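You operate a simulated robot arm through the tools that you are given. There is no shell and no other tool. Be economical: measure what you need, move in short steps, check, and stop when the job is done.

You run a simulated robot arm. Do the job below in one go: nothing can be reset, and whatever is moved stays where it is left.

JOB
Stand the four plates in the rack in unit order: black, cyan, magenta, yellow.
Fine: BLACK goes into the UNIT 1 slot, CYAN 2, MAGENTA 3, YELLOW 4, prints facing as they do now.
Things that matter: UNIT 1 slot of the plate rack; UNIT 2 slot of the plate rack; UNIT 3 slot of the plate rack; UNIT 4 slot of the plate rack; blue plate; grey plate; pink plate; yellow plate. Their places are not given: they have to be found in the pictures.

The check looks at the end state, three seconds after you hand in, the way a careful person would. Anything else that was tipped, shoved, dropped, spilled or broken makes it a failure.

ROBOT AND FRAMES
A 7-joint arm with a two-finger parallel gripper, fixed in place. Base frame: the origin is at the foot of the arm, x ahead of it, y to its left, z up. Units: cm, rad, N and s.
With the tool pointing down near the work surface it reaches from about 10 to 70 cm from the base axis. Its first joint turns from -2.897 to 2.897 rad. Payload 3.91 kg.
The TCP is the grasp point between the finger pads, 3 cm short of the fingertips. In the tool frame z runs along the fingers and y along their closing line. Largest opening 11 cm; finger width 2, thickness 1; the body of the gripper, 4.8 by 11.2 cm, starts 5.5 cm behind the TCP.
Orientation is that of the tool frame in the base frame, as [roll, pitch, yaw] about the fixed x, y, z axes, in that order (R = Rz(yaw) Ry(pitch) Rx(roll)). With the fingers straight down and closing along the base's y, the tool's x points along the base's -x, its y along +y and its z along -z.

CONTROLS
- The arm moves only by the tool apply_moves. Its arguments are lists of equal length, an entry for each row: "slide": the shift along the tool's x, y, z in cm, a list of three; "rotation": the turn, a rotation vector about the tool's x, y, z in rad, a list of three. In form: {"slide": [[tx, ty, tz], ...], "rotation": [[ax, ay, az], ...]}. A call has 1 to 12 rows; each row shifts and turns the commanded pose from where the row before left it, along the tool's axes as they then stand. "fingers" is the finger opening in cm, from 0 to 11, set as the call begins (left out, the last holds). Each row takes 0.2 s and may step no farther than 5 cm and 0.15 rad from the row before; otherwise, or with a gripper value out of range, the whole call is refused. Where a pose cannot be reached the arm comes as near as it can. A force on the tool above 40 N (or 10 N above the force at the start of the call, whichever is more), or a blocked arm, ends the call early, and 0.2 s more pass. The fingers move at their own pace (about 15.3 cm/s each) and stop on an object; they squeeze with about 32 N. The grip force told is the motor's: it shows also when the fingers shut on nothing. Time passes only in rows, and 0.2 s behind the last, so rows that do not move let the fingers close. The reply holds the time, the measured pose of the TCP, the force on the tool along the base axes, the opening and the grip force, in the units named above and with some noise, with the torque about the TCP (base axes, N m) and any sound that the robot's microphone picked up.
- Cameras (640 x 400 px; columns grow to the right, rows downward): "scene" is fixed at [40.12, -50.02, 133.56]; the picture's right is [0.99, -0.17, 0.00], its down [-0.07, -0.43, -0.90] and it looks along [0.15, 0.89, -0.43] (base axes); focal length 330 px, centre (320, 200). "wrist" rides on the gripper at [7.7, 0.7, -11.4] in the tool frame; the picture's right is [-0.09, 1.00, 0.00], its down [-0.80, -0.07, -0.59] and it looks along [-0.59, -0.05, 0.80] (tool axes); focal length 270 px, centre (320, 200).
- snapshot(camera): a new picture of that camera. No time passes.
- raise_lower(by): slides the trunk up (or, below 0, down) by that many cm; the arm rides with it, the base frame stays. It gives what a move gives, with no picture.
- pixel_to_xyz(camera, pixels): for up to 12 pixels [column, row] of the newest picture of that camera ("zoom" is the newest enlarged one), the place [x, y, z] in the base frame of the surface seen there, good to about 0.2 cm. No time passes.
- zoom(camera, box): a new picture of the part [left, top, right, bottom] of that camera's present view, enlarged. No time passes.
- close_job(): hands the job in; it is judged then, once.

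Go step by step. Measure first, check grasps and placings, and put right what went wrong. The budget is 80 turns and 38 pictures, counting those below and the enlarged ones. Unless the task says otherwise, let go and move clear before handing in, and close with one line.

The tools are called after "Request:" by a JSON object that holds its "fn" and its "kwargs". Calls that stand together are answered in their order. apply_moves: Moves the arm, as the interface text tells. Its arguments: {"type":"object","properties":{"slide":{"type":"array","items":{"type":"array","items":{"type":"number"}}},"rotation":{"type":"array","items":{"type":"array","items":{"type":"number"}}},"fingers":{"type":"number"}},"required":["slide","rotation"]} The other tools are called the same way: raise_lower (by) slides the trunk up or down; snapshot (camera) takes a picture; pixel_to_xyz (camera, pixels) gives the place of the surface under pixels of a picture; zoom (camera, box) takes an enlarged picture of a part of a camera's view; close_job () hands the job in.

At the start:

```text
t: 0.0
tcp_pos: [18.79, 41.51, 111.47]
tool_rot: [3.141, 0.001, -3.141]
contact_force: [0.4, -0.3, 0.5]
moment: [-0.01, 0.01, 0.02]
finger_gap: 10.97
grasp_force: 0.0
trunk travel left (down, up): [-57.5, 3.5]
```

scene: 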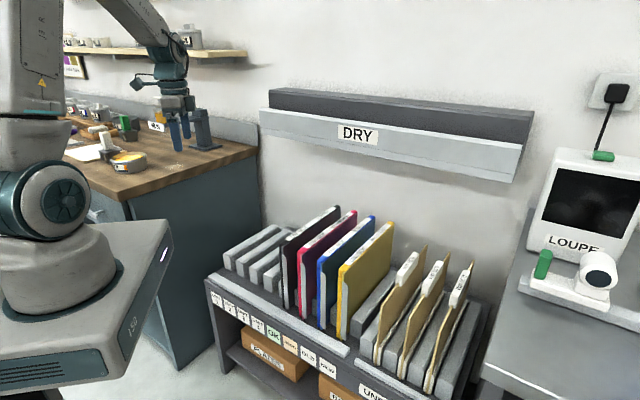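
wrist: 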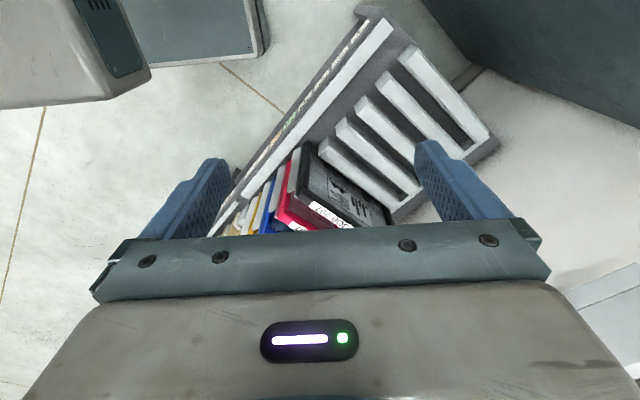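

The scene shows four plates (about columns 285-395, rows 205-340) standing in slots of a rack with labels along its front edge. I zoom on the rack to read the labels.

Request:
{"fn": "zoom", "kwargs": {"camera": "scene", "box": [200, 200, 360, 300]}}

Request:
{"fn": "zoom", "kwargs": {"camera": "scene", "box": [200, 280, 360, 380]}}

Request:
{"fn": "zoom", "kwargs": {"camera": "scene", "box": [320, 220, 500, 400]}}

```text
4.00 times, centred on (280, 250) of scene
```

zoom: 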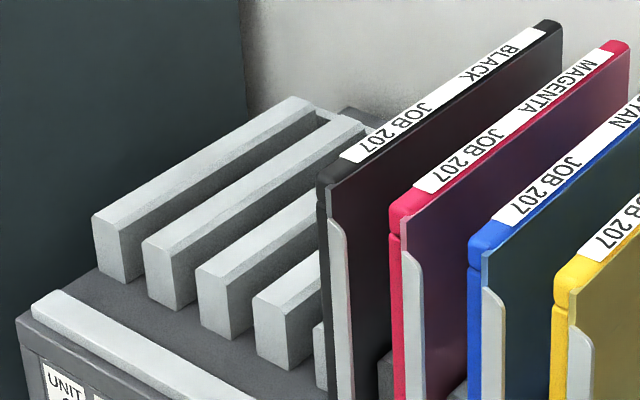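

```text
4.00 times, centred on (280, 330) of scene
```

zoom: 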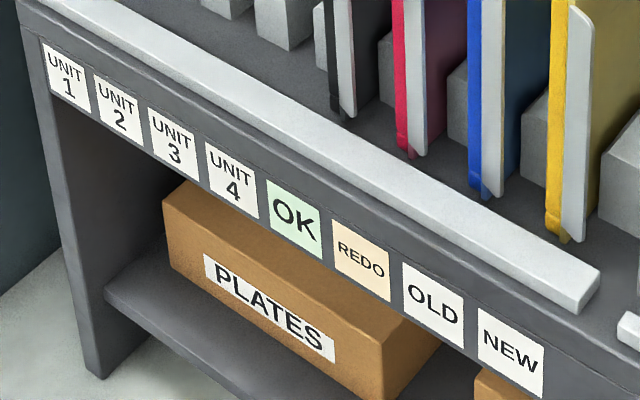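

```text
2.22 times, centred on (410, 310) of scene
```

zoom: 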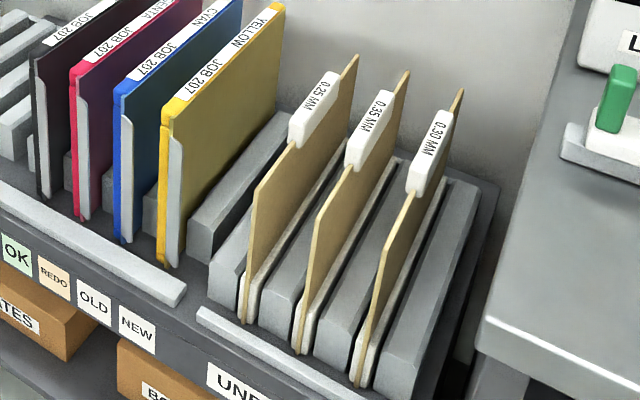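

The labels read UNIT 1-4, OK, REDO, OLD, NEW, and the plates stand in OK (black), REDO (magenta), OLD (cyan) and NEW (yellow). Next I measure bars and plate edges.

Request:
{"fn": "pixel_to_xyz", "kwargs": {"camera": "scene", "pixels": [[228.5, 254], [272, 226], [241, 260.5], [284, 231], [255.5, 267], [271, 274.5], [283, 244], [336, 207.5], [302, 250], [354, 212.5], [321, 261], [340, 269]]}}

Request:
{"fn": "pixel_to_xyz", "kwargs": {"camera": "scene", "pixels": [[284.5, 310], [301, 318], [320, 328], [340, 340], [217, 300], [229.5, 307], [244, 315], [258, 325], [374, 217], [393, 223], [236, 290], [290, 258]]}}

Request:
{"fn": "snapshot", "kwargs": {"camera": "scene"}}

```text
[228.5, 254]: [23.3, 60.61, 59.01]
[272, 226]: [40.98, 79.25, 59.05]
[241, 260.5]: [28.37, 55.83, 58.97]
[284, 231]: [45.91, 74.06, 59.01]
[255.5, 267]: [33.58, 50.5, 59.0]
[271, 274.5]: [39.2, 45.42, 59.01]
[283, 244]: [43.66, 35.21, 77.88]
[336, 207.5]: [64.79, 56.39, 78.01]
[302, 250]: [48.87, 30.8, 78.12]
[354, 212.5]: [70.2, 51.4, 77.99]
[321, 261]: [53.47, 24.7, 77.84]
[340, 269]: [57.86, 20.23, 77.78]
```

```text
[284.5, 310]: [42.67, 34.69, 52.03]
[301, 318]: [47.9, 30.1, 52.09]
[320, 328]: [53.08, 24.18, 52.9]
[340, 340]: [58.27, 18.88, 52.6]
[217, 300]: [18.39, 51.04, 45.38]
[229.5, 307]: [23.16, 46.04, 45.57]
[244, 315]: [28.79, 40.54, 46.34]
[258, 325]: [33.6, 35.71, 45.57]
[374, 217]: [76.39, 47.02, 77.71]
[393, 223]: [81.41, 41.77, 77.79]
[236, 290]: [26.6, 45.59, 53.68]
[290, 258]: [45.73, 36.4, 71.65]
```

```text
32 pictures are left
```

scene: 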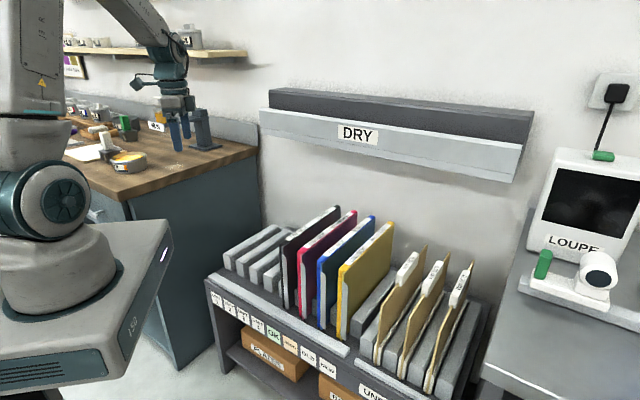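

All plates stand parallel at about 45° with pitch ~7.3 cm; tops are at z≈78 and bar tops at 59. I measure the DRY shelf (rows 90-180) and the frame/robot surroundings, and rotate the tool by 45° to align with the plates.

Request:
{"fn": "pixel_to_xyz", "kwargs": {"camera": "scene", "pixels": [[262, 112], [262, 128], [390, 150], [515, 180], [275, 92], [400, 105], [525, 112], [300, 190], [420, 220], [60, 350], [60, 240], [225, 150]]}}

Request:
{"fn": "apply_moves", "kwargs": {"slide": [[0, 0, 0], [0, 0, 0], [0, 0, 0], [0, 0, 0], [0, 0, 0], [0, 0, 0]], "rotation": [[0, 0, -0.131], [0, 0, -0.131], [0, 0, -0.131], [0, 0, -0.131], [0, 0, -0.131], [0, 0, -0.131]]}}

Request:
{"fn": "snapshot", "kwargs": {"camera": "wrist"}}

```text
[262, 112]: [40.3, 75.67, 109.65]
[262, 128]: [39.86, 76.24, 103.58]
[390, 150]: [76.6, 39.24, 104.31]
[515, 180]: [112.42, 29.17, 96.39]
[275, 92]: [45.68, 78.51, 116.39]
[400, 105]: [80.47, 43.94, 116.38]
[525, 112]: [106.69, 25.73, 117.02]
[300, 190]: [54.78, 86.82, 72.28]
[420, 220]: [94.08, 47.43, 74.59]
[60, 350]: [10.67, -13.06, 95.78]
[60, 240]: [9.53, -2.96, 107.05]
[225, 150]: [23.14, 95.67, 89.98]
```

```text
t: 1.4
tcp_pos: [18.81, 41.49, 111.27]
tool_rot: [-3.141, -0.001, -2.353]
contact_force: [-0.4, 0.7, -0.3]
moment: [-0.01, -0.02, -0.01]
finger_gap: 10.98
grasp_force: 0.0
trunk travel left (down, up): [-57.5, 3.5]
```

```text
31 pictures are left
```

wrist: 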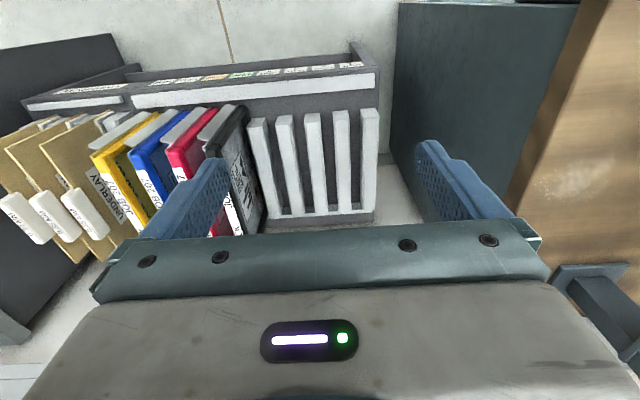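

The tool is now aligned (yaw −2.353); the DRY lip lies at x+y≈116, z≥103.5, so plates must be pulled forward before any high lift. I check the trunk platform's edges before lowering, and the plate-top widths in the wrist view.

Request:
{"fn": "pixel_to_xyz", "kwargs": {"camera": "scene", "pixels": [[172, 224], [170, 240], [125, 362], [125, 205], [145, 215], [210, 290], [346, 352]]}}

Request:
{"fn": "zoom", "kwargs": {"camera": "wrist", "box": [80, 80, 400, 280]}}

```text
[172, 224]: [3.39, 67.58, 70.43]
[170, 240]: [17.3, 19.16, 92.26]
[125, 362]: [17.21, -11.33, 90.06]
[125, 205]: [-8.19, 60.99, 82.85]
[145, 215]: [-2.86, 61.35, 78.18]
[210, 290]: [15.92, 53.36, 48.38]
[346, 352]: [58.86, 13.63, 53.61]
```

```text
2.00 times, centred on (240, 180) of wrist
```

zoom: 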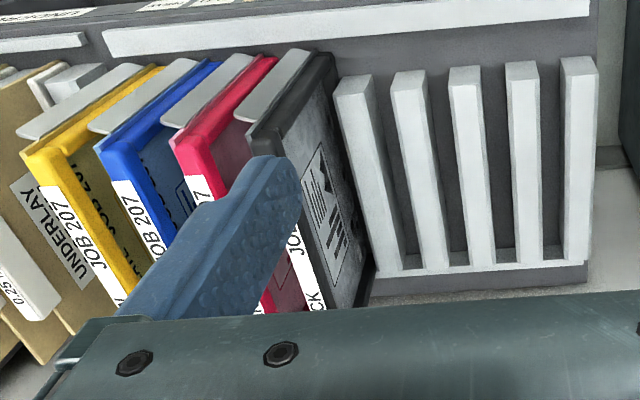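

Five bars are visible right of the black plate (zoom columns 355-578), confirming four UNIT slots between them. I measure bar and plate-edge positions in this zoom.

Request:
{"fn": "pixel_to_xyz", "kwargs": {"camera": "zoom", "pixels": [[578, 75], [578, 230], [563, 150], [592, 150], [521, 80], [528, 230], [466, 85], [482, 230], [408, 90], [430, 235], [357, 95], [385, 240]]}}

Request:
{"fn": "pixel_to_xyz", "kwargs": {"camera": "zoom", "pixels": [[276, 150], [250, 145], [296, 215], [283, 255], [182, 160], [211, 150], [105, 165], [28, 163], [62, 150], [95, 260], [290, 70], [265, 130]]}}

Request:
{"fn": "raise_lower", "kwargs": {"by": -25}}

```text
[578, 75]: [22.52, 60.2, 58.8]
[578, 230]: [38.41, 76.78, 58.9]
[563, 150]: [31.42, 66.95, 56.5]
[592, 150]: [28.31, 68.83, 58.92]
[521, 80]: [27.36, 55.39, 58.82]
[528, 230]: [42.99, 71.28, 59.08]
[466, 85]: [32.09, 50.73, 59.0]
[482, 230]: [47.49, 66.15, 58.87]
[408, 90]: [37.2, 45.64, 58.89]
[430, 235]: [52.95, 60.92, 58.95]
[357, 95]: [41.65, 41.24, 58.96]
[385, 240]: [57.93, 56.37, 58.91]
```

```text
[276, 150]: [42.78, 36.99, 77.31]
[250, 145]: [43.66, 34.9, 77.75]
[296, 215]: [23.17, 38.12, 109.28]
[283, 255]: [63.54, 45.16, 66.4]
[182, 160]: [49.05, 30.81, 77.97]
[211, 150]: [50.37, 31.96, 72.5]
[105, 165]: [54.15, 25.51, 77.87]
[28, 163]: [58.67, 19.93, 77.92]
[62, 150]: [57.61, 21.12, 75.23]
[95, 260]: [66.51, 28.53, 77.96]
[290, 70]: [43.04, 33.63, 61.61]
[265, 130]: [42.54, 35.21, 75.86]
```

```text
t: 4.0
tcp_pos: [18.72, 41.54, 86.37]
tool_rot: [3.141, 0.0, -2.355]
contact_force: [0.5, 0.0, 0.3]
moment: [0.0, 0.04, 0.01]
finger_gap: 11.0
grasp_force: 0.0
trunk travel left (down, up): [-32.5, 28.5]
```

Bars: pitch ≈7 cm, slot ≈3.5 cm wide; in x−y coordinates slots 1–4 centre at about −33, −23, −13, −3.5, and black at about 7.3. I move above the black plate at z≈90 with fingers at 5 cm, and look.

Request:
{"fn": "apply_moves", "kwargs": {"slide": [[0, 0, -4], [-2.9, -2.66, 0], [-2.9, -2.66, 0], [-2.9, -2.66, 0], [-2.9, -2.66, 0], [-2.9, -2.66, 0], [-2.9, -2.66, 0], [-2.9, -2.66, 0], [-2.9, -2.66, 0], [0, 0, 0]], "rotation": [[0, 0, 0], [0, 0, 0], [0, 0, 0], [0, 0, 0], [0, 0, 0], [0, 0, 0], [0, 0, 0], [0, 0, 0], [0, 0, 0], [0, 0, 0]], "fingers": 5}}

Request:
{"fn": "snapshot", "kwargs": {"camera": "wrist"}}

```text
t: 6.2
tcp_pos: [50.27, 42.89, 90.5]
tool_rot: [-3.141, -0.002, -2.353]
contact_force: [-0.8, 0.0, -0.2]
moment: [-0.02, 0.03, 0.03]
finger_gap: 5.0
grasp_force: 0.1
trunk travel left (down, up): [-32.5, 28.5]
```

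```text
29 pictures are left
```

wrist: 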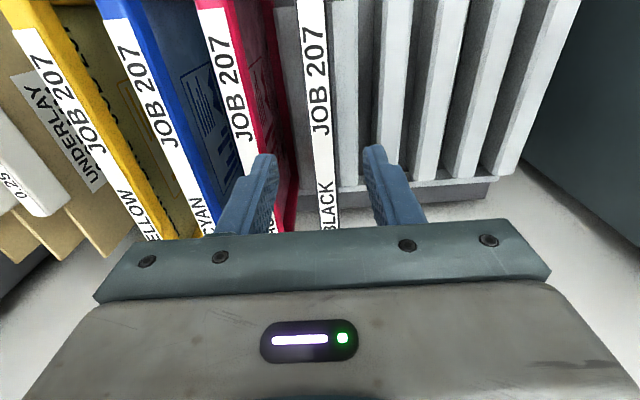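

The black plate's label strip runs at columns 298–338, roughly between the fingers. I measure plate-top edges and bars here.

Request:
{"fn": "pixel_to_xyz", "kwargs": {"camera": "wrist", "pixels": [[304, 50], [324, 50], [317, 170], [333, 170], [328, 215], [212, 50], [232, 50], [130, 70], [150, 70], [45, 70], [65, 70], [130, 200]]}}

Request:
{"fn": "pixel_to_xyz", "kwargs": {"camera": "wrist", "pixels": [[532, 60], [554, 60], [486, 60], [508, 60], [440, 60], [463, 60], [387, 60], [412, 60], [337, 60], [358, 60], [505, 150], [519, 150]]}}

Request:
{"fn": "zoom", "kwargs": {"camera": "wrist", "box": [200, 0, 440, 240]}}

```text
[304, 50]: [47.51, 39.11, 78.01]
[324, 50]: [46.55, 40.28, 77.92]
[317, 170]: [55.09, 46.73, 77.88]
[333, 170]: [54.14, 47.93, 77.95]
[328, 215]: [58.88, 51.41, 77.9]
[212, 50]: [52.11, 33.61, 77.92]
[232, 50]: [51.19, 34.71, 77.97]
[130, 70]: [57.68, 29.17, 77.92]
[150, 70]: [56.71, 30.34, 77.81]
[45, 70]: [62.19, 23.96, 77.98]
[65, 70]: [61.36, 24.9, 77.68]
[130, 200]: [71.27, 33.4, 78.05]
```

```text
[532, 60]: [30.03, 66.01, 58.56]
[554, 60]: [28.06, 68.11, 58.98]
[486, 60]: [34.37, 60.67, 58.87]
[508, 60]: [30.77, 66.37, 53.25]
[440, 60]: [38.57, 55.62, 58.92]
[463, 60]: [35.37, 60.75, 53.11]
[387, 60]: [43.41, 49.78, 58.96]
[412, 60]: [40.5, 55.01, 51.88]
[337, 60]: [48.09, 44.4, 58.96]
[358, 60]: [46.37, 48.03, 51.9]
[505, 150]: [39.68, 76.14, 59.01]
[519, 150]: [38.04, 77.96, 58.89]
```

```text
1.67 times, centred on (320, 120) of wrist
```

zoom: 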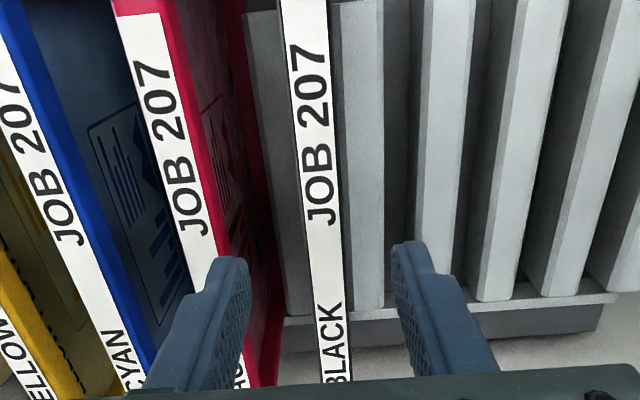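

The black plate's centre lies at x−y≈7.3, and the TCP is at 7.38, so alignment is good. I descend to z≈76 and close.

Request:
{"fn": "apply_moves", "kwargs": {"slide": [[0, 0, 4], [0, 0, 4], [0, 0, 3.5], [0, 0, 3], [0, 0, 0]], "rotation": [[0, 0, 0], [0, 0, 0], [0, 0, 0], [0, 0, 0], [0, 0, 0]]}}

Request:
{"fn": "apply_moves", "kwargs": {"slide": [[0, 0, 0], [0, 0, 0], [0, 0, 0]], "rotation": [[0, 0, 0], [0, 0, 0], [0, 0, 0]], "fingers": 0}}

Request:
{"fn": "apply_moves", "kwargs": {"slide": [[0, 0, -1], [0, 0, 0]], "rotation": [[0, 0, 0], [0, 0, 0]]}}

Request:
{"fn": "snapshot", "kwargs": {"camera": "wrist"}}

```text
t: 7.4
tcp_pos: [50.29, 42.92, 75.93]
tool_rot: [-3.141, 0.001, -2.354]
contact_force: [-0.3, -0.1, -0.8]
moment: [0.01, -0.01, -0.02]
finger_gap: 5.01
grasp_force: 0.0
trunk travel left (down, up): [-32.5, 28.5]
```

```text
t: 8.2
tcp_pos: [50.33, 42.93, 75.99]
tool_rot: [3.142, 0.001, -2.355]
contact_force: [-0.9, 0.1, 0.1]
moment: [0.15, -0.06, 0.07]
finger_gap: 2.38
grasp_force: 32.2
trunk travel left (down, up): [-32.5, 28.5]
```

```text
t: 8.8
tcp_pos: [50.26, 42.8, 76.92]
tool_rot: [3.141, -0.002, -2.354]
contact_force: [0.3, -0.2, -3.0]
moment: [-0.08, 0.12, 0.02]
finger_gap: 2.39
grasp_force: 31.9
trunk travel left (down, up): [-32.5, 28.5]
```

```text
27 pictures are left
```

wrist: 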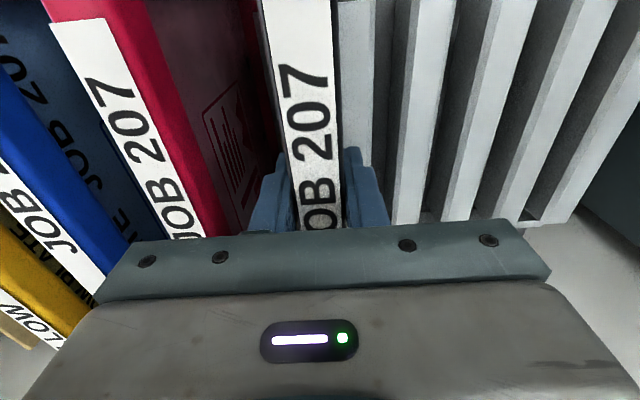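

Black is held (gap 2.4, weight ≈3 N). I lift it clear of the bars and shift four pitches (28.1 cm) toward UNIT 1.

Request:
{"fn": "apply_moves", "kwargs": {"slide": [[0, 0, -3], [0, 0, -3], [0, 0, -3], [0, 3.5, 0], [0, 3.5, 0], [0, 3.5, 0], [0, 3.5, 0], [0, 3.5, 0], [0, 3.5, 0], [0, 3.5, 0], [0, 3.6, 0], [0, 0, 0]], "rotation": [[0, 0, 0], [0, 0, 0], [0, 0, 0], [0, 0, 0], [0, 0, 0], [0, 0, 0], [0, 0, 0], [0, 0, 0], [0, 0, 0], [0, 0, 0], [0, 0, 0], [0, 0, 0]]}}

Request:
{"fn": "snapshot", "kwargs": {"camera": "scene"}}

Request:
{"fn": "snapshot", "kwargs": {"camera": "wrist"}}

```text
t: 11.4
tcp_pos: [30.25, 62.79, 85.99]
tool_rot: [-3.14, 0.0, -2.358]
contact_force: [0.6, 0.4, -3.1]
moment: [-0.12, 0.15, -0.02]
finger_gap: 2.37
grasp_force: 32.1
trunk travel left (down, up): [-32.5, 28.5]
```

```text
26 pictures are left
```

scene: 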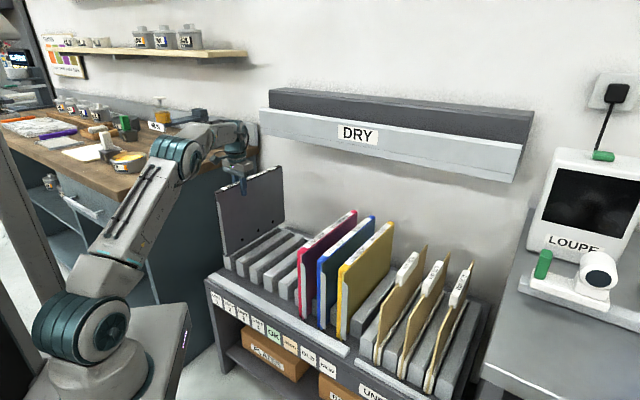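

```text
25 pictures are left
```

wrist: 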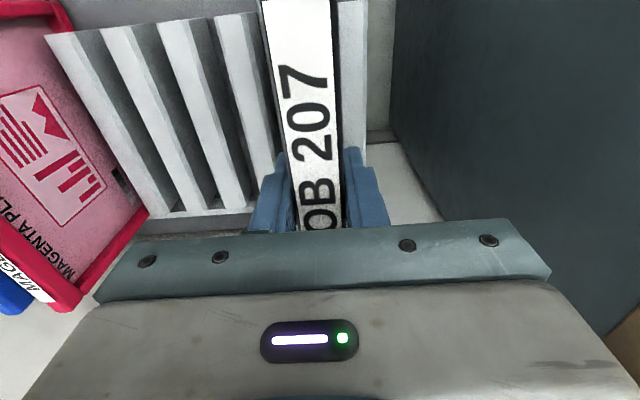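

Black hangs over UNIT 1 (TCP x−y = −32.5). I check bar edges around it and the depth of the plate's lower edge before lowering.

Request:
{"fn": "pixel_to_xyz", "kwargs": {"camera": "wrist", "pixels": [[340, 60], [365, 60], [225, 60], [254, 60], [262, 60], [174, 60], [200, 60], [120, 60], [147, 60], [66, 60], [95, 60], [110, 60]]}}

Request:
{"fn": "zoom", "kwargs": {"camera": "scene", "box": [200, 150, 320, 310]}}

```text
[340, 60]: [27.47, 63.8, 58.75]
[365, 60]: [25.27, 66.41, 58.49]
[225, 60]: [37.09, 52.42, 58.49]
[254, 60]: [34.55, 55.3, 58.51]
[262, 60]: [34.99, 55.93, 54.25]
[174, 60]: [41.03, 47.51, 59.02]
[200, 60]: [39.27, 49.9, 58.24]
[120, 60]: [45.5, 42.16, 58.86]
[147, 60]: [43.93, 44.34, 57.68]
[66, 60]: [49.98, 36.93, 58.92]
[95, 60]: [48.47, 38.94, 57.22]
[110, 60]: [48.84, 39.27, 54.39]
```

```text
2.50 times, centred on (260, 230) of scene
```

zoom: 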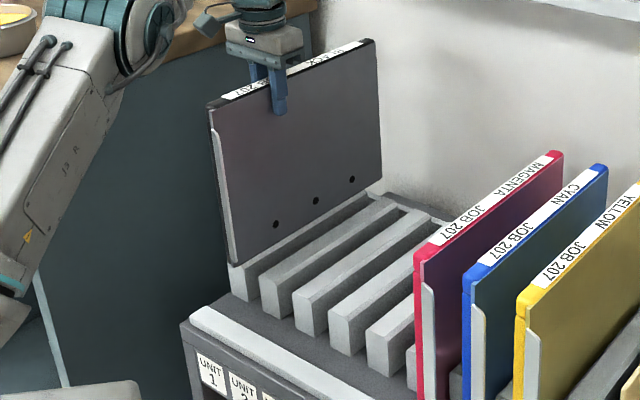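

Bars 1 and 2 centre at about −38.3 and −28.4, so UNIT 1 centres near −33.3. I shift 0.35 cm further and lower to just above the seating height.

Request:
{"fn": "apply_moves", "kwargs": {"slide": [[0, 0.35, 0], [0, 0, 2], [0, 0, 2], [0, 0, 2], [0, 0, 2], [0, 0, 1], [0, 0, 0]], "rotation": [[0, 0, 0], [0, 0, 0], [0, 0, 0], [0, 0, 0], [0, 0, 0], [0, 0, 0], [0, 0, 0]]}}

Request:
{"fn": "apply_moves", "kwargs": {"slide": [[0, 0, 0.4], [0, 0, 0.3], [0, 0, 0.2], [0, 0, 0]], "rotation": [[0, 0, 0], [0, 0, 0], [0, 0, 0], [0, 0, 0]]}}

Request:
{"fn": "zoom", "kwargs": {"camera": "scene", "box": [200, 150, 320, 310]}}

```text
t: 13.0
tcp_pos: [30.18, 63.01, 76.67]
tool_rot: [-3.141, -0.001, -2.356]
contact_force: [0.7, 0.3, -3.5]
moment: [-0.12, 0.15, 0.0]
finger_gap: 2.4
grasp_force: 32.4
trunk travel left (down, up): [-32.5, 28.5]
```

```text
t: 14.0
tcp_pos: [29.97, 63.02, 76.0]
tool_rot: [3.141, 0.002, -2.354]
contact_force: [1.3, 1.2, 5.5]
moment: [-0.49, 0.49, -0.03]
finger_gap: 2.37
grasp_force: 31.6
trunk travel left (down, up): [-32.5, 28.5]
```

```text
2.50 times, centred on (260, 230) of scene
```

zoom: 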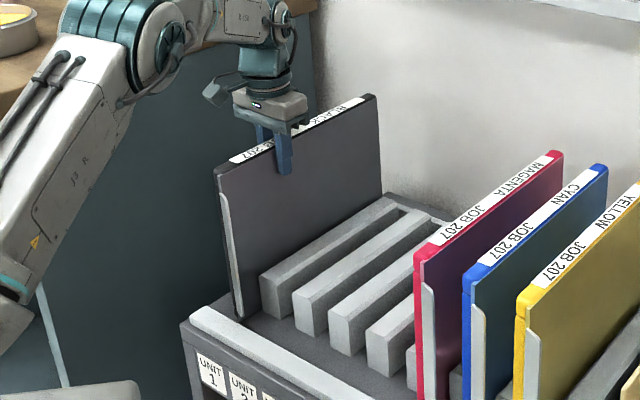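

It is seated in UNIT 1 (upward force 5.5 N at z 76.0). I open and rise, then check.

Request:
{"fn": "apply_moves", "kwargs": {"slide": [[0, 0, -0.2], [0, 0, 0], [0, 0, 0], [0, 0, -3], [0, 0, -4], [0, 0, -4], [0, 0, -4], [0, 0, 0]], "rotation": [[0, 0, 0], [0, 0, 0], [0, 0, 0], [0, 0, 0], [0, 0, 0], [0, 0, 0], [0, 0, 0], [0, 0, 0]], "fingers": 5}}

Request:
{"fn": "snapshot", "kwargs": {"camera": "wrist"}}

Request:
{"fn": "zoom", "kwargs": {"camera": "scene", "box": [200, 150, 320, 310]}}

```text
t: 15.8
tcp_pos: [30.29, 62.99, 91.13]
tool_rot: [-3.141, -0.001, -2.353]
contact_force: [-0.8, 0.4, 0.3]
moment: [0.01, 0.0, 0.04]
finger_gap: 4.99
grasp_force: 0.0
trunk travel left (down, up): [-32.5, 28.5]
```

```text
22 pictures are left
```

wrist: 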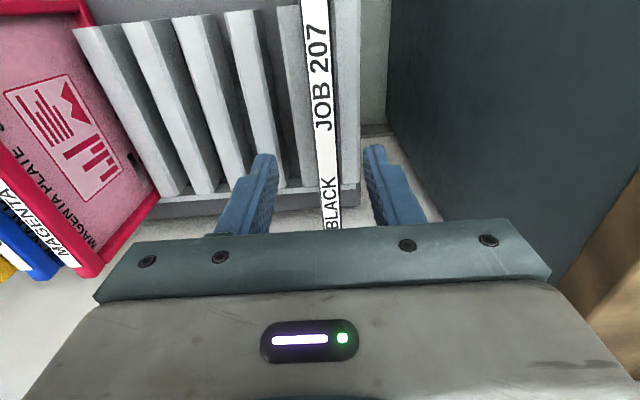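

```text
2.50 times, centred on (260, 230) of scene
```

zoom: 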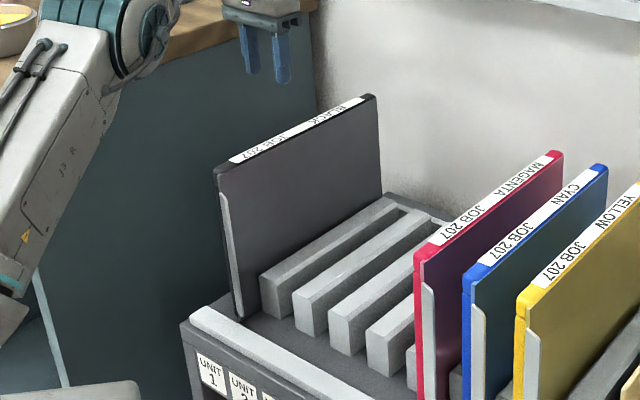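

Black stands upright in UNIT 1. Next I move over magenta (x−y≈17.5) and look before descending.

Request:
{"fn": "apply_moves", "kwargs": {"slide": [[0, -3.94, 0], [0, -3.94, 0], [0, -3.94, 0], [0, -3.94, 0], [0, -3.94, 0], [0, -3.94, 0], [0, -3.94, 0], [0, -3.94, 0], [0, -3.98, 0], [0, 0, 3], [0, 0, 0]], "rotation": [[0, 0, 0], [0, 0, 0], [0, 0, 0], [0, 0, 0], [0, 0, 0], [0, 0, 0], [0, 0, 0], [0, 0, 0], [0, 0, 0], [0, 0, 0], [0, 0, 0]]}}

Request:
{"fn": "snapshot", "kwargs": {"camera": "wrist"}}

Request:
{"fn": "pixel_to_xyz", "kwargs": {"camera": "wrist", "pixels": [[320, 100], [320, 150], [326, 180], [316, 60], [336, 60], [310, 30], [560, 60]]}}

```text
t: 18.2
tcp_pos: [55.03, 37.87, 88.03]
tool_rot: [3.141, 0.0, -2.354]
contact_force: [-0.4, -0.7, 0.8]
moment: [0.02, 0.01, 0.02]
finger_gap: 5.0
grasp_force: 0.1
trunk travel left (down, up): [-32.5, 28.5]
```

```text
20 pictures are left
```

wrist: 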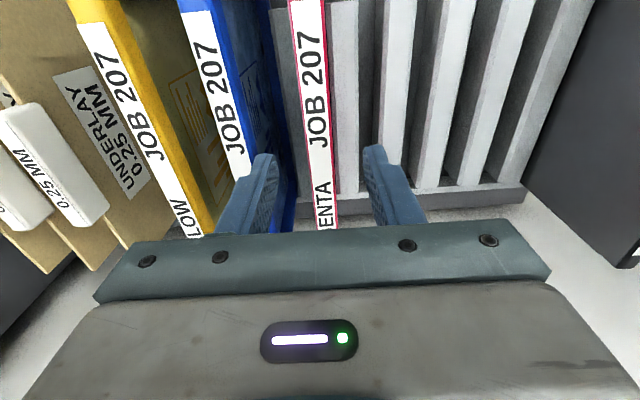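

```text
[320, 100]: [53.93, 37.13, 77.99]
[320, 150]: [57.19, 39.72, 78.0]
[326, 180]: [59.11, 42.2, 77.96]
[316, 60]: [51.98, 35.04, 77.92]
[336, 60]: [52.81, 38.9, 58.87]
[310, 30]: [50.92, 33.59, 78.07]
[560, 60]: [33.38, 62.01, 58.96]
```

Magenta is centred between the fingers (x−y≈17.2). I descend and grip.

Request:
{"fn": "apply_moves", "kwargs": {"slide": [[0, 0, 4], [0, 0, 4], [0, 0, 4], [0, 0, 0]], "rotation": [[0, 0, 0], [0, 0, 0], [0, 0, 0], [0, 0, 0]]}}

Request:
{"fn": "apply_moves", "kwargs": {"slide": [[0, 0, 0], [0, 0, 0], [0, 0, 0], [0, 0, -1], [0, 0, 0]], "rotation": [[0, 0, 0], [0, 0, 0], [0, 0, 0], [0, 0, 0], [0, 0, 0]], "fingers": 0}}

```text
t: 19.2
tcp_pos: [55.21, 38.02, 76.0]
tool_rot: [3.142, 0.0, -2.355]
contact_force: [-0.7, -0.1, 0.6]
moment: [-0.02, 0.02, -0.04]
finger_gap: 4.99
grasp_force: 0.0
trunk travel left (down, up): [-32.5, 28.5]
```

```text
t: 20.4
tcp_pos: [55.15, 37.89, 77.01]
tool_rot: [3.141, -0.002, -2.356]
contact_force: [0.5, -0.4, -2.9]
moment: [-0.08, 0.12, 0.03]
finger_gap: 2.37
grasp_force: 32.0
trunk travel left (down, up): [-32.5, 28.5]
```

Magenta is held (2.37 cm, 2.9 N). I lift it and shift three pitches toward UNIT 3.

Request:
{"fn": "apply_moves", "kwargs": {"slide": [[0, 0, -3], [0, 0, -3], [0, 0, -3], [0, 3.55, 0], [0, 3.55, 0], [0, 3.55, 0], [0, 3.55, 0], [0, 3.55, 0], [0, 3.6, 0], [0, 0, 0]], "rotation": [[0, 0, 0], [0, 0, 0], [0, 0, 0], [0, 0, 0], [0, 0, 0], [0, 0, 0], [0, 0, 0], [0, 0, 0], [0, 0, 0], [0, 0, 0]]}}

Request:
{"fn": "snapshot", "kwargs": {"camera": "wrist"}}

```text
t: 22.6
tcp_pos: [39.92, 52.96, 86.19]
tool_rot: [3.141, 0.0, -2.355]
contact_force: [0.2, 0.7, -2.7]
moment: [-0.06, 0.13, 0.03]
finger_gap: 2.36
grasp_force: 31.8
trunk travel left (down, up): [-32.5, 28.5]
```

```text
19 pictures are left
```

wrist: 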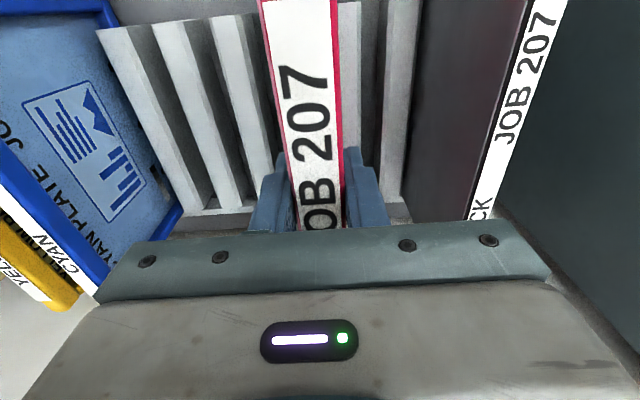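

TCP x−y = −13.04, centred on UNIT 3 (−13.1 relative to black). I lower.

Request:
{"fn": "apply_moves", "kwargs": {"slide": [[0, 0, 2], [0, 0, 2], [0, 0, 2], [0, 0, 2], [0, 0, 1], [0, 0, 0.5], [0, 0, 0.4], [0, 0, 0.2], [0, 0, 0]], "rotation": [[0, 0, 0], [0, 0, 0], [0, 0, 0], [0, 0, 0], [0, 0, 0], [0, 0, 0], [0, 0, 0], [0, 0, 0], [0, 0, 0]]}}

Request:
{"fn": "zoom", "kwargs": {"camera": "scene", "box": [200, 150, 360, 310]}}

```text
t: 24.6
tcp_pos: [40.07, 52.93, 76.13]
tool_rot: [-3.141, 0.0, -2.355]
contact_force: [-0.8, 0.6, 0.0]
moment: [0.16, -0.14, 0.06]
finger_gap: 2.39
grasp_force: 31.8
trunk travel left (down, up): [-32.5, 28.5]
```

```text
2.50 times, centred on (280, 230) of scene
```

zoom: 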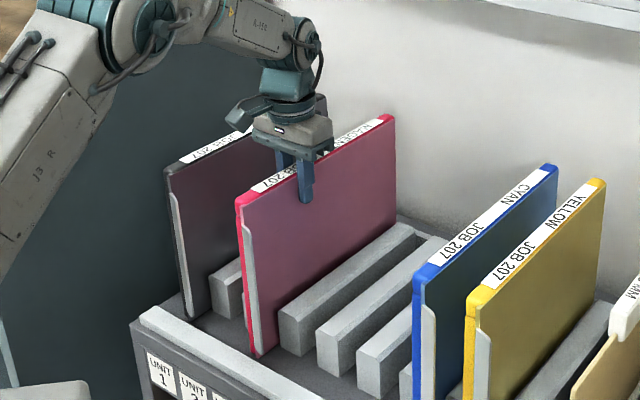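

Magenta touches the UNIT 3 floor (weight reads 0). I open, rise and travel over cyan.

Request:
{"fn": "apply_moves", "kwargs": {"slide": [[0, 0, 0], [0, 0, 0], [0, 0, -4], [0, 0, -4], [0, 0, -4]], "rotation": [[0, 0, 0], [0, 0, 0], [0, 0, 0], [0, 0, 0], [0, 0, 0]], "fingers": 5}}

Request:
{"fn": "apply_moves", "kwargs": {"slide": [[0, -3.56, 0], [0, -3.56, 0], [0, -3.56, 0], [0, -3.56, 0], [0, -3.56, 0], [0, -3.56, 0], [0, -3.56, 0], [0, -3.56, 0], [0, 0, 0]], "rotation": [[0, 0, 0], [0, 0, 0], [0, 0, 0], [0, 0, 0], [0, 0, 0], [0, 0, 0], [0, 0, 0], [0, 0, 0], [0, 0, 0]]}}

Request:
{"fn": "snapshot", "kwargs": {"camera": "wrist"}}

Request:
{"fn": "pixel_to_xyz", "kwargs": {"camera": "wrist", "pixels": [[320, 100], [320, 150], [326, 180], [316, 60], [336, 60], [310, 30]]}}

```text
t: 25.8
tcp_pos: [40.32, 52.66, 88.17]
tool_rot: [3.14, 0.0, -2.355]
contact_force: [0.2, -0.7, -0.4]
moment: [0.01, -0.03, -0.01]
finger_gap: 5.04
grasp_force: 0.0
trunk travel left (down, up): [-32.5, 28.5]
```

```text
t: 27.8
tcp_pos: [60.45, 32.66, 88.06]
tool_rot: [3.141, 0.0, -2.355]
contact_force: [0.5, -0.2, 0.7]
moment: [0.0, 0.04, 0.01]
finger_gap: 5.0
grasp_force: 0.1
trunk travel left (down, up): [-32.5, 28.5]
```

```text
17 pictures are left
```

wrist: 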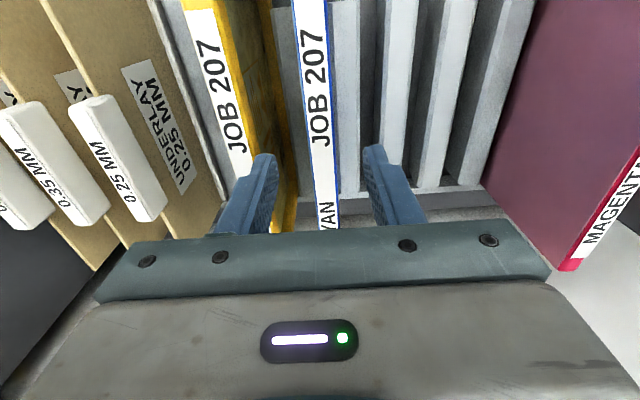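

```text
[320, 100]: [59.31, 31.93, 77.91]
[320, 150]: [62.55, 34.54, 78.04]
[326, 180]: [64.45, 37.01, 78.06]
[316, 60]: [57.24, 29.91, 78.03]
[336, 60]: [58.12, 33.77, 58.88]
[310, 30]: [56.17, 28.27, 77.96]
```

Cyan's centre is x−y≈27.5 and the TCP is at 27.8, so I nudge 0.2 cm, descend, and grip.

Request:
{"fn": "apply_moves", "kwargs": {"slide": [[0, 0.2, 4], [0, 0, 4], [0, 0, 4], [0, 0, 0]], "rotation": [[0, 0, 0], [0, 0, 0], [0, 0, 0], [0, 0, 0]]}}

Request:
{"fn": "apply_moves", "kwargs": {"slide": [[0, 0, 0], [0, 0, 0], [0, 0, 0], [0, 0, -1], [0, 0, 0]], "rotation": [[0, 0, 0], [0, 0, 0], [0, 0, 0], [0, 0, 0], [0, 0, 0]], "fingers": 0}}

```text
t: 28.8
tcp_pos: [60.2, 33.02, 75.97]
tool_rot: [-3.14, -0.002, -2.354]
contact_force: [-0.8, 0.5, 0.2]
moment: [0.0, 0.0, -0.01]
finger_gap: 5.01
grasp_force: 0.1
trunk travel left (down, up): [-32.5, 28.5]
```

```text
t: 30.0
tcp_pos: [60.12, 32.94, 77.1]
tool_rot: [3.141, -0.002, -2.355]
contact_force: [-0.2, -0.9, -2.9]
moment: [-0.21, 0.11, -0.08]
finger_gap: 2.37
grasp_force: 32.6
trunk travel left (down, up): [-32.5, 28.5]
```

Cyan is held. I lift it clear of the bars, pull it 8 cm forward away from the DRY shelf, then raise it on the trunk.

Request:
{"fn": "apply_moves", "kwargs": {"slide": [[0, 0, -3], [0, 0, -3], [0, 0, -3], [2.5, 0, 0], [3, 0, 0], [2.5, 0, 0], [0, 0, 0]], "rotation": [[0, 0, 0], [0, 0, 0], [0, 0, 0], [0, 0, 0], [0, 0, 0], [0, 0, 0], [0, 0, 0]]}}

Request:
{"fn": "raise_lower", "kwargs": {"by": 21}}

Request:
{"fn": "snapshot", "kwargs": {"camera": "scene"}}

```text
t: 31.6
tcp_pos: [54.41, 27.26, 86.07]
tool_rot: [3.141, 0.001, -2.355]
contact_force: [-0.1, -0.4, -3.9]
moment: [-0.07, 0.11, -0.02]
finger_gap: 2.37
grasp_force: 32.1
trunk travel left (down, up): [-32.5, 28.5]
```

```text
t: 33.8
tcp_pos: [54.55, 27.26, 107.03]
tool_rot: [3.141, 0.0, -2.353]
contact_force: [0.1, 0.3, -2.9]
moment: [-0.09, 0.1, -0.03]
finger_gap: 2.37
grasp_force: 31.5
trunk travel left (down, up): [-53.5, 7.5]
```

```text
16 pictures are left
```

scene: 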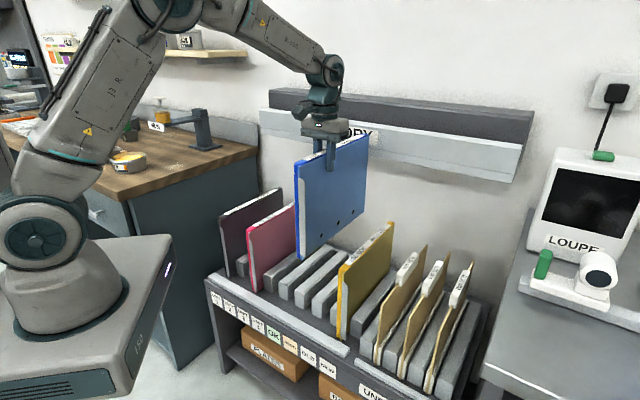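

Cyan hangs at bottom z≈83, clear of the plate tops (78) and of the shelf. I carry it across magenta to the UNIT 2 lane (x−y≈−23).

Request:
{"fn": "apply_moves", "kwargs": {"slide": [[0, 3.55, 0], [0, 3.55, 0], [0, 3.55, 0], [0, 3.55, 0], [0, 3.55, 0], [0, 3.55, 0], [0, 3.55, 0], [0, 3.55, 0], [0, 3.55, 0], [0, 3.55, 0], [0, 0, 0]], "rotation": [[0, 0, 0], [0, 0, 0], [0, 0, 0], [0, 0, 0], [0, 0, 0], [0, 0, 0], [0, 0, 0], [0, 0, 0], [0, 0, 0], [0, 0, 0], [0, 0, 0]]}}

Request:
{"fn": "snapshot", "kwargs": {"camera": "scene"}}

Request:
{"fn": "snapshot", "kwargs": {"camera": "wrist"}}

```text
t: 36.2
tcp_pos: [29.3, 52.36, 107.19]
tool_rot: [3.14, 0.002, -2.357]
contact_force: [0.0, -0.7, -3.1]
moment: [-0.06, 0.11, -0.01]
finger_gap: 2.37
grasp_force: 32.1
trunk travel left (down, up): [-53.5, 7.5]
```

```text
15 pictures are left
```

scene: 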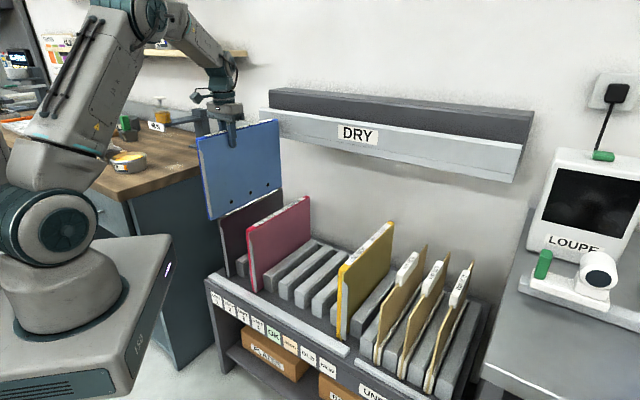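

```text
14 pictures are left
```

wrist: 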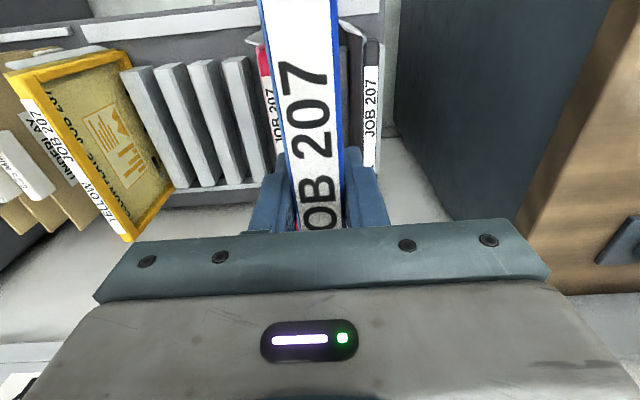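

TCP x−y = −23.06; I verify the neighbours' tops before lowering between them.

Request:
{"fn": "pixel_to_xyz", "kwargs": {"camera": "wrist", "pixels": [[371, 80], [371, 130], [368, 155], [271, 120], [277, 150], [268, 95]]}}

Request:
{"fn": "pixel_to_xyz", "kwargs": {"camera": "scene", "pixels": [[306, 199], [280, 217], [258, 232], [250, 205], [275, 192]]}}

```text
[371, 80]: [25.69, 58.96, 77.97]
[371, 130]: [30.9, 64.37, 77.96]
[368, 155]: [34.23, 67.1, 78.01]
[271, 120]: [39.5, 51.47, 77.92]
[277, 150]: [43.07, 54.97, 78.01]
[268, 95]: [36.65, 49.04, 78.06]
```

```text
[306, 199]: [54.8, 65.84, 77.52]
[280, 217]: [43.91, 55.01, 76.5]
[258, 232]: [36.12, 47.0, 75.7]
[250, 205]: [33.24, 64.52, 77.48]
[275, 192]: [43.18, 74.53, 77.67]
```

Neighbours sit at −33.1 and about −12.3, so there is room either side. I lower the trunk 21 cm and push back 8 cm.

Request:
{"fn": "raise_lower", "kwargs": {"by": -21}}

Request:
{"fn": "apply_moves", "kwargs": {"slide": [[-2.5, 0, 0], [-3, 0, 0], [-2.5, 0, 0], [0, 0, 0]], "rotation": [[0, 0, 0], [0, 0, 0], [0, 0, 0], [0, 0, 0]]}}

Request:
{"fn": "snapshot", "kwargs": {"camera": "wrist"}}

```text
t: 38.5
tcp_pos: [29.4, 52.47, 86.04]
tool_rot: [-3.141, -0.001, -2.355]
contact_force: [-0.6, -0.3, -2.5]
moment: [-0.11, 0.1, -0.02]
finger_gap: 2.39
grasp_force: 32.1
trunk travel left (down, up): [-32.5, 28.5]
```

```text
t: 39.5
tcp_pos: [35.08, 57.95, 86.22]
tool_rot: [3.141, 0.0, -2.354]
contact_force: [0.1, 0.3, -2.6]
moment: [-0.12, 0.1, 0.01]
finger_gap: 2.38
grasp_force: 32.2
trunk travel left (down, up): [-32.5, 28.5]
```

```text
13 pictures are left
```

wrist: 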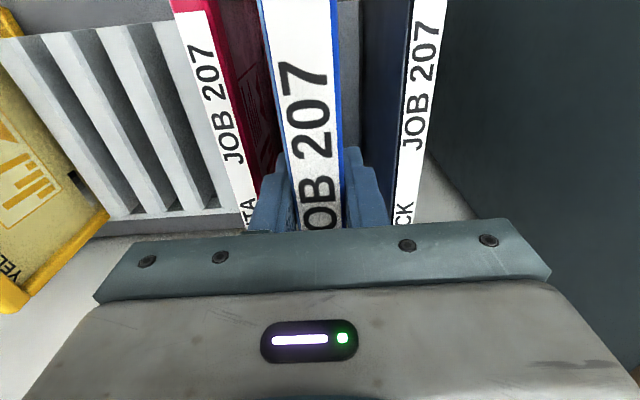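

Cyan is between magenta and black, with clearance on both sides. I lower it into UNIT 2.

Request:
{"fn": "apply_moves", "kwargs": {"slide": [[0, 0.1, 2], [0, 0, 2], [0, 0, 2], [0, 0, 2], [0, 0, 1], [0, 0, 0.5], [0, 0, 0.4], [0, 0, 0.2], [0, 0, 0]], "rotation": [[0, 0, 0], [0, 0, 0], [0, 0, 0], [0, 0, 0], [0, 0, 0], [0, 0, 0], [0, 0, 0], [0, 0, 0], [0, 0, 0]]}}

Request:
{"fn": "zoom", "kwargs": {"camera": "scene", "box": [200, 150, 360, 310]}}

```text
t: 41.5
tcp_pos: [34.95, 58.32, 75.98]
tool_rot: [-3.14, -0.001, -2.354]
contact_force: [-0.3, -0.8, 0.7]
moment: [0.27, -0.39, -0.12]
finger_gap: 2.36
grasp_force: 32.4
trunk travel left (down, up): [-32.5, 28.5]
```

```text
2.50 times, centred on (280, 230) of scene
```

zoom: 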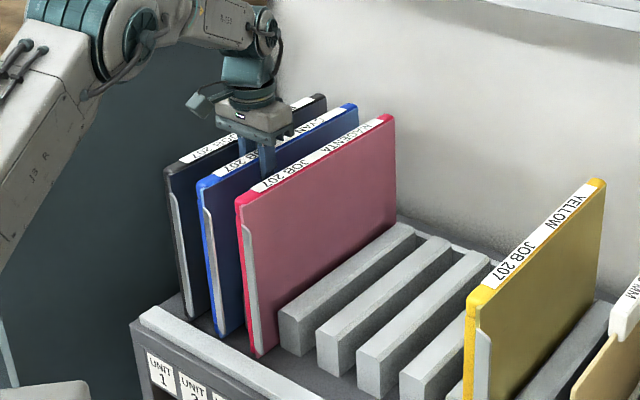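

Cyan is seated in UNIT 2. I release and rise, and measure the underlay boards next to yellow.

Request:
{"fn": "apply_moves", "kwargs": {"slide": [[0, 0, 0], [0, 0, 0], [0, 0, -4], [0, 0, -4], [0, 0, -4], [0, 0, -3], [0, 0, 0]], "rotation": [[0, 0, 0], [0, 0, 0], [0, 0, 0], [0, 0, 0], [0, 0, 0], [0, 0, 0], [0, 0, 0]], "fingers": 5}}

Request:
{"fn": "pixel_to_xyz", "kwargs": {"camera": "scene", "pixels": [[412, 255], [402, 272], [424, 247], [442, 262], [466, 272], [342, 267], [365, 246], [390, 224]]}}

```text
t: 43.1
tcp_pos: [34.75, 58.2, 91.03]
tool_rot: [-3.141, 0.002, -2.356]
contact_force: [1.2, -0.5, -0.4]
moment: [0.03, 0.01, -0.01]
finger_gap: 5.01
grasp_force: 0.1
trunk travel left (down, up): [-32.5, 28.5]
```

```text
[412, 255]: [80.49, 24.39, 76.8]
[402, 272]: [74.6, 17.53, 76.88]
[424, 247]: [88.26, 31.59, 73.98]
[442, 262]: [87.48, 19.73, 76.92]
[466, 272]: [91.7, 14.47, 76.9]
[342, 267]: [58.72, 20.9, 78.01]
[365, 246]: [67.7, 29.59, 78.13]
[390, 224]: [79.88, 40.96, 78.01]
```

The underlay tabs are far enough away (x−y ≥ 56 versus 45 for the hand). I travel over yellow (x−y≈37.4).

Request:
{"fn": "apply_moves", "kwargs": {"slide": [[0.1, -3.9, 0], [0.1, -3.9, 0], [0.1, -3.9, 0], [0.1, -3.9, 0], [0.1, -3.9, 0], [0.1, -3.9, 0], [0.1, -3.9, 0], [0.1, -3.9, 0], [0.1, -3.9, 0], [0.1, -3.9, 0], [0, -3.9, 0], [0, 0, 3]], "rotation": [[0, 0, 0], [0, 0, 0], [0, 0, 0], [0, 0, 0], [0, 0, 0], [0, 0, 0], [0, 0, 0], [0, 0, 0], [0, 0, 0], [0, 0, 0], [0, 0, 0], [0, 0, 0]]}}

Request:
{"fn": "snapshot", "kwargs": {"camera": "wrist"}}

Request:
{"fn": "pixel_to_xyz", "kwargs": {"camera": "wrist", "pixels": [[320, 100], [320, 150], [326, 180], [316, 60], [310, 30]]}}

```text
t: 45.7
tcp_pos: [64.49, 27.09, 87.93]
tool_rot: [-3.139, 0.0, -2.353]
contact_force: [-0.5, 0.1, 0.6]
moment: [0.01, -0.02, 0.03]
finger_gap: 5.01
grasp_force: 0.1
trunk travel left (down, up): [-32.5, 28.5]
```

```text
11 pictures are left
```

wrist: 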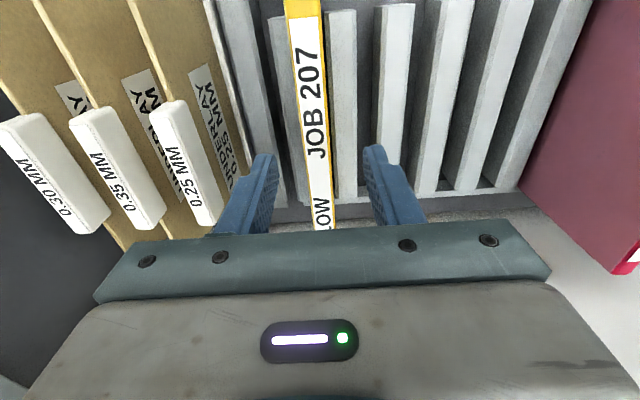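

```text
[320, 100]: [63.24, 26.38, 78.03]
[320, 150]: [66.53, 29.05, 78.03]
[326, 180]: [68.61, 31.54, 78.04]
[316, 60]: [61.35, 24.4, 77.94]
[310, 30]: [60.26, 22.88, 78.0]
```

Yellow is centred (≈37.2 versus TCP 37.4). I descend and grip.

Request:
{"fn": "apply_moves", "kwargs": {"slide": [[0, 0.1, 4], [0, 0, 4], [0, 0, 3.95], [0, 0, 0]], "rotation": [[0, 0, 0], [0, 0, 0], [0, 0, 0], [0, 0, 0]]}}

Request:
{"fn": "apply_moves", "kwargs": {"slide": [[0, 0, 0], [0, 0, 0], [0, 0, 0], [0, 0, -1], [0, 0, 0]], "rotation": [[0, 0, 0], [0, 0, 0], [0, 0, 0], [0, 0, 0], [0, 0, 0]], "fingers": 0}}

```text
t: 46.7
tcp_pos: [64.53, 27.24, 75.85]
tool_rot: [-3.141, 0.002, -2.354]
contact_force: [0.0, 0.0, -0.1]
moment: [-0.03, -0.03, 0.0]
finger_gap: 4.99
grasp_force: 0.1
trunk travel left (down, up): [-32.5, 28.5]
```

```text
t: 47.9
tcp_pos: [64.54, 27.14, 77.02]
tool_rot: [3.141, -0.003, -2.354]
contact_force: [0.5, -1.1, -3.4]
moment: [-0.44, -0.02, -0.13]
finger_gap: 2.35
grasp_force: 32.3
trunk travel left (down, up): [-32.5, 28.5]
```

Yellow is held. I lift it clear and shift four pitches (28.6 cm) to UNIT 4.

Request:
{"fn": "apply_moves", "kwargs": {"slide": [[0, 0, -3], [0, 0, -3], [0, 0, -3], [0, 3.6, 0], [0, 3.6, 0], [0, 3.6, 0], [0, 3.6, 0], [0, 3.6, 0], [0, 3.6, 0], [0, 3.5, 0], [0, 3.5, 0], [0, 0, 0]], "rotation": [[0, 0, 0], [0, 0, 0], [0, 0, 0], [0, 0, 0], [0, 0, 0], [0, 0, 0], [0, 0, 0], [0, 0, 0], [0, 0, 0], [0, 0, 0], [0, 0, 0], [0, 0, 0]]}}

Request:
{"fn": "snapshot", "kwargs": {"camera": "wrist"}}

Request:
{"fn": "zoom", "kwargs": {"camera": "scene", "box": [200, 150, 360, 310]}}

```text
t: 50.5
tcp_pos: [44.1, 47.53, 85.92]
tool_rot: [3.141, 0.0, -2.356]
contact_force: [-0.2, 0.2, -2.7]
moment: [-0.13, 0.15, -0.02]
finger_gap: 2.4
grasp_force: 31.7
trunk travel left (down, up): [-32.5, 28.5]
```

```text
10 pictures are left
```

wrist: 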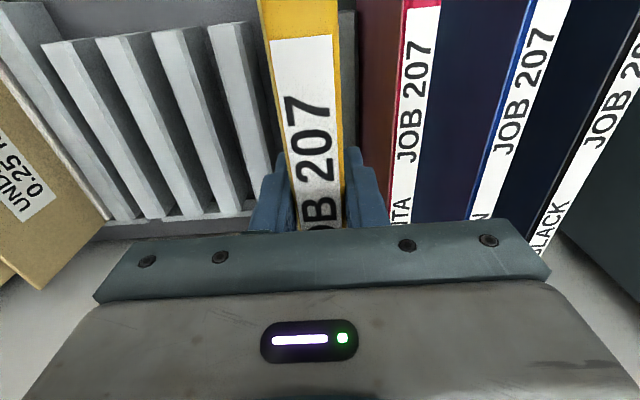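

```text
2.50 times, centred on (280, 230) of scene
```

zoom: 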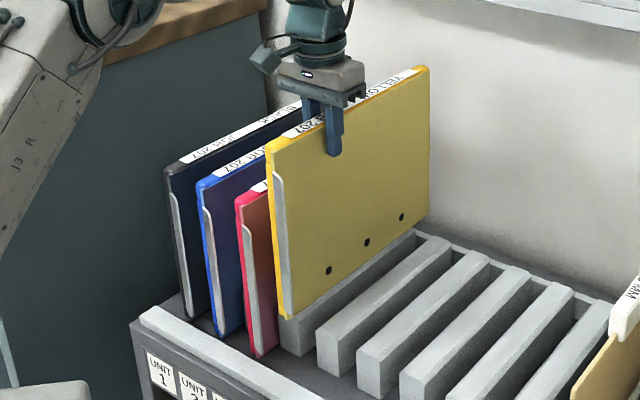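

TCP x−y = −3.43, on UNIT 4 (≈−3.3). I lower it.

Request:
{"fn": "apply_moves", "kwargs": {"slide": [[0, -0.1, 2], [0, 0, 2], [0, 0, 2], [0, 0, 2], [0, 0, 1], [0, 0, 0.4], [0, 0, 0.4], [0, 0, 0.2], [0, 0, 0]], "rotation": [[0, 0, 0], [0, 0, 0], [0, 0, 0], [0, 0, 0], [0, 0, 0], [0, 0, 0], [0, 0, 0], [0, 0, 0], [0, 0, 0]]}}

Request:
{"fn": "zoom", "kwargs": {"camera": "scene", "box": [200, 180, 360, 340]}}

```text
t: 52.5
tcp_pos: [44.27, 47.48, 75.96]
tool_rot: [-3.14, 0.001, -2.355]
contact_force: [0.1, 0.2, -2.6]
moment: [-0.06, 0.02, -0.02]
finger_gap: 2.39
grasp_force: 32.1
trunk travel left (down, up): [-32.5, 28.5]
```

```text
2.50 times, centred on (280, 260) of scene
```

zoom: 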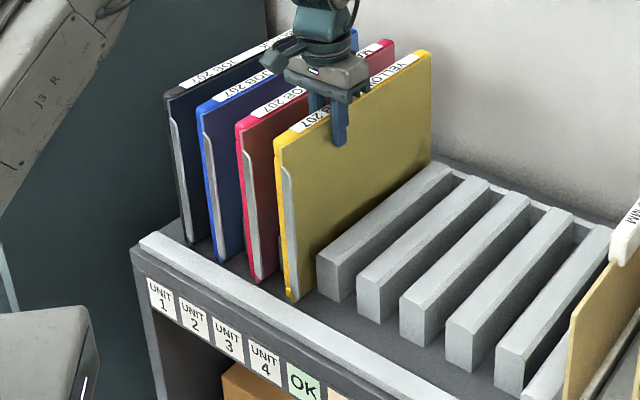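

The reading still shows −2.6 N, so it is barely above the floor; I lower in 0.1 cm steps until it takes the load.

Request:
{"fn": "apply_moves", "kwargs": {"slide": [[0, 0, 0.1], [0, 0, 0.1], [0, 0, 0]], "rotation": [[0, 0, 0], [0, 0, 0], [0, 0, 0]]}}

```text
t: 53.3
tcp_pos: [44.32, 47.31, 75.93]
tool_rot: [-3.141, 0.002, -2.356]
contact_force: [1.0, 2.2, 9.3]
moment: [-0.66, 0.63, 0.03]
finger_gap: 2.38
grasp_force: 31.5
trunk travel left (down, up): [-32.5, 28.5]
```

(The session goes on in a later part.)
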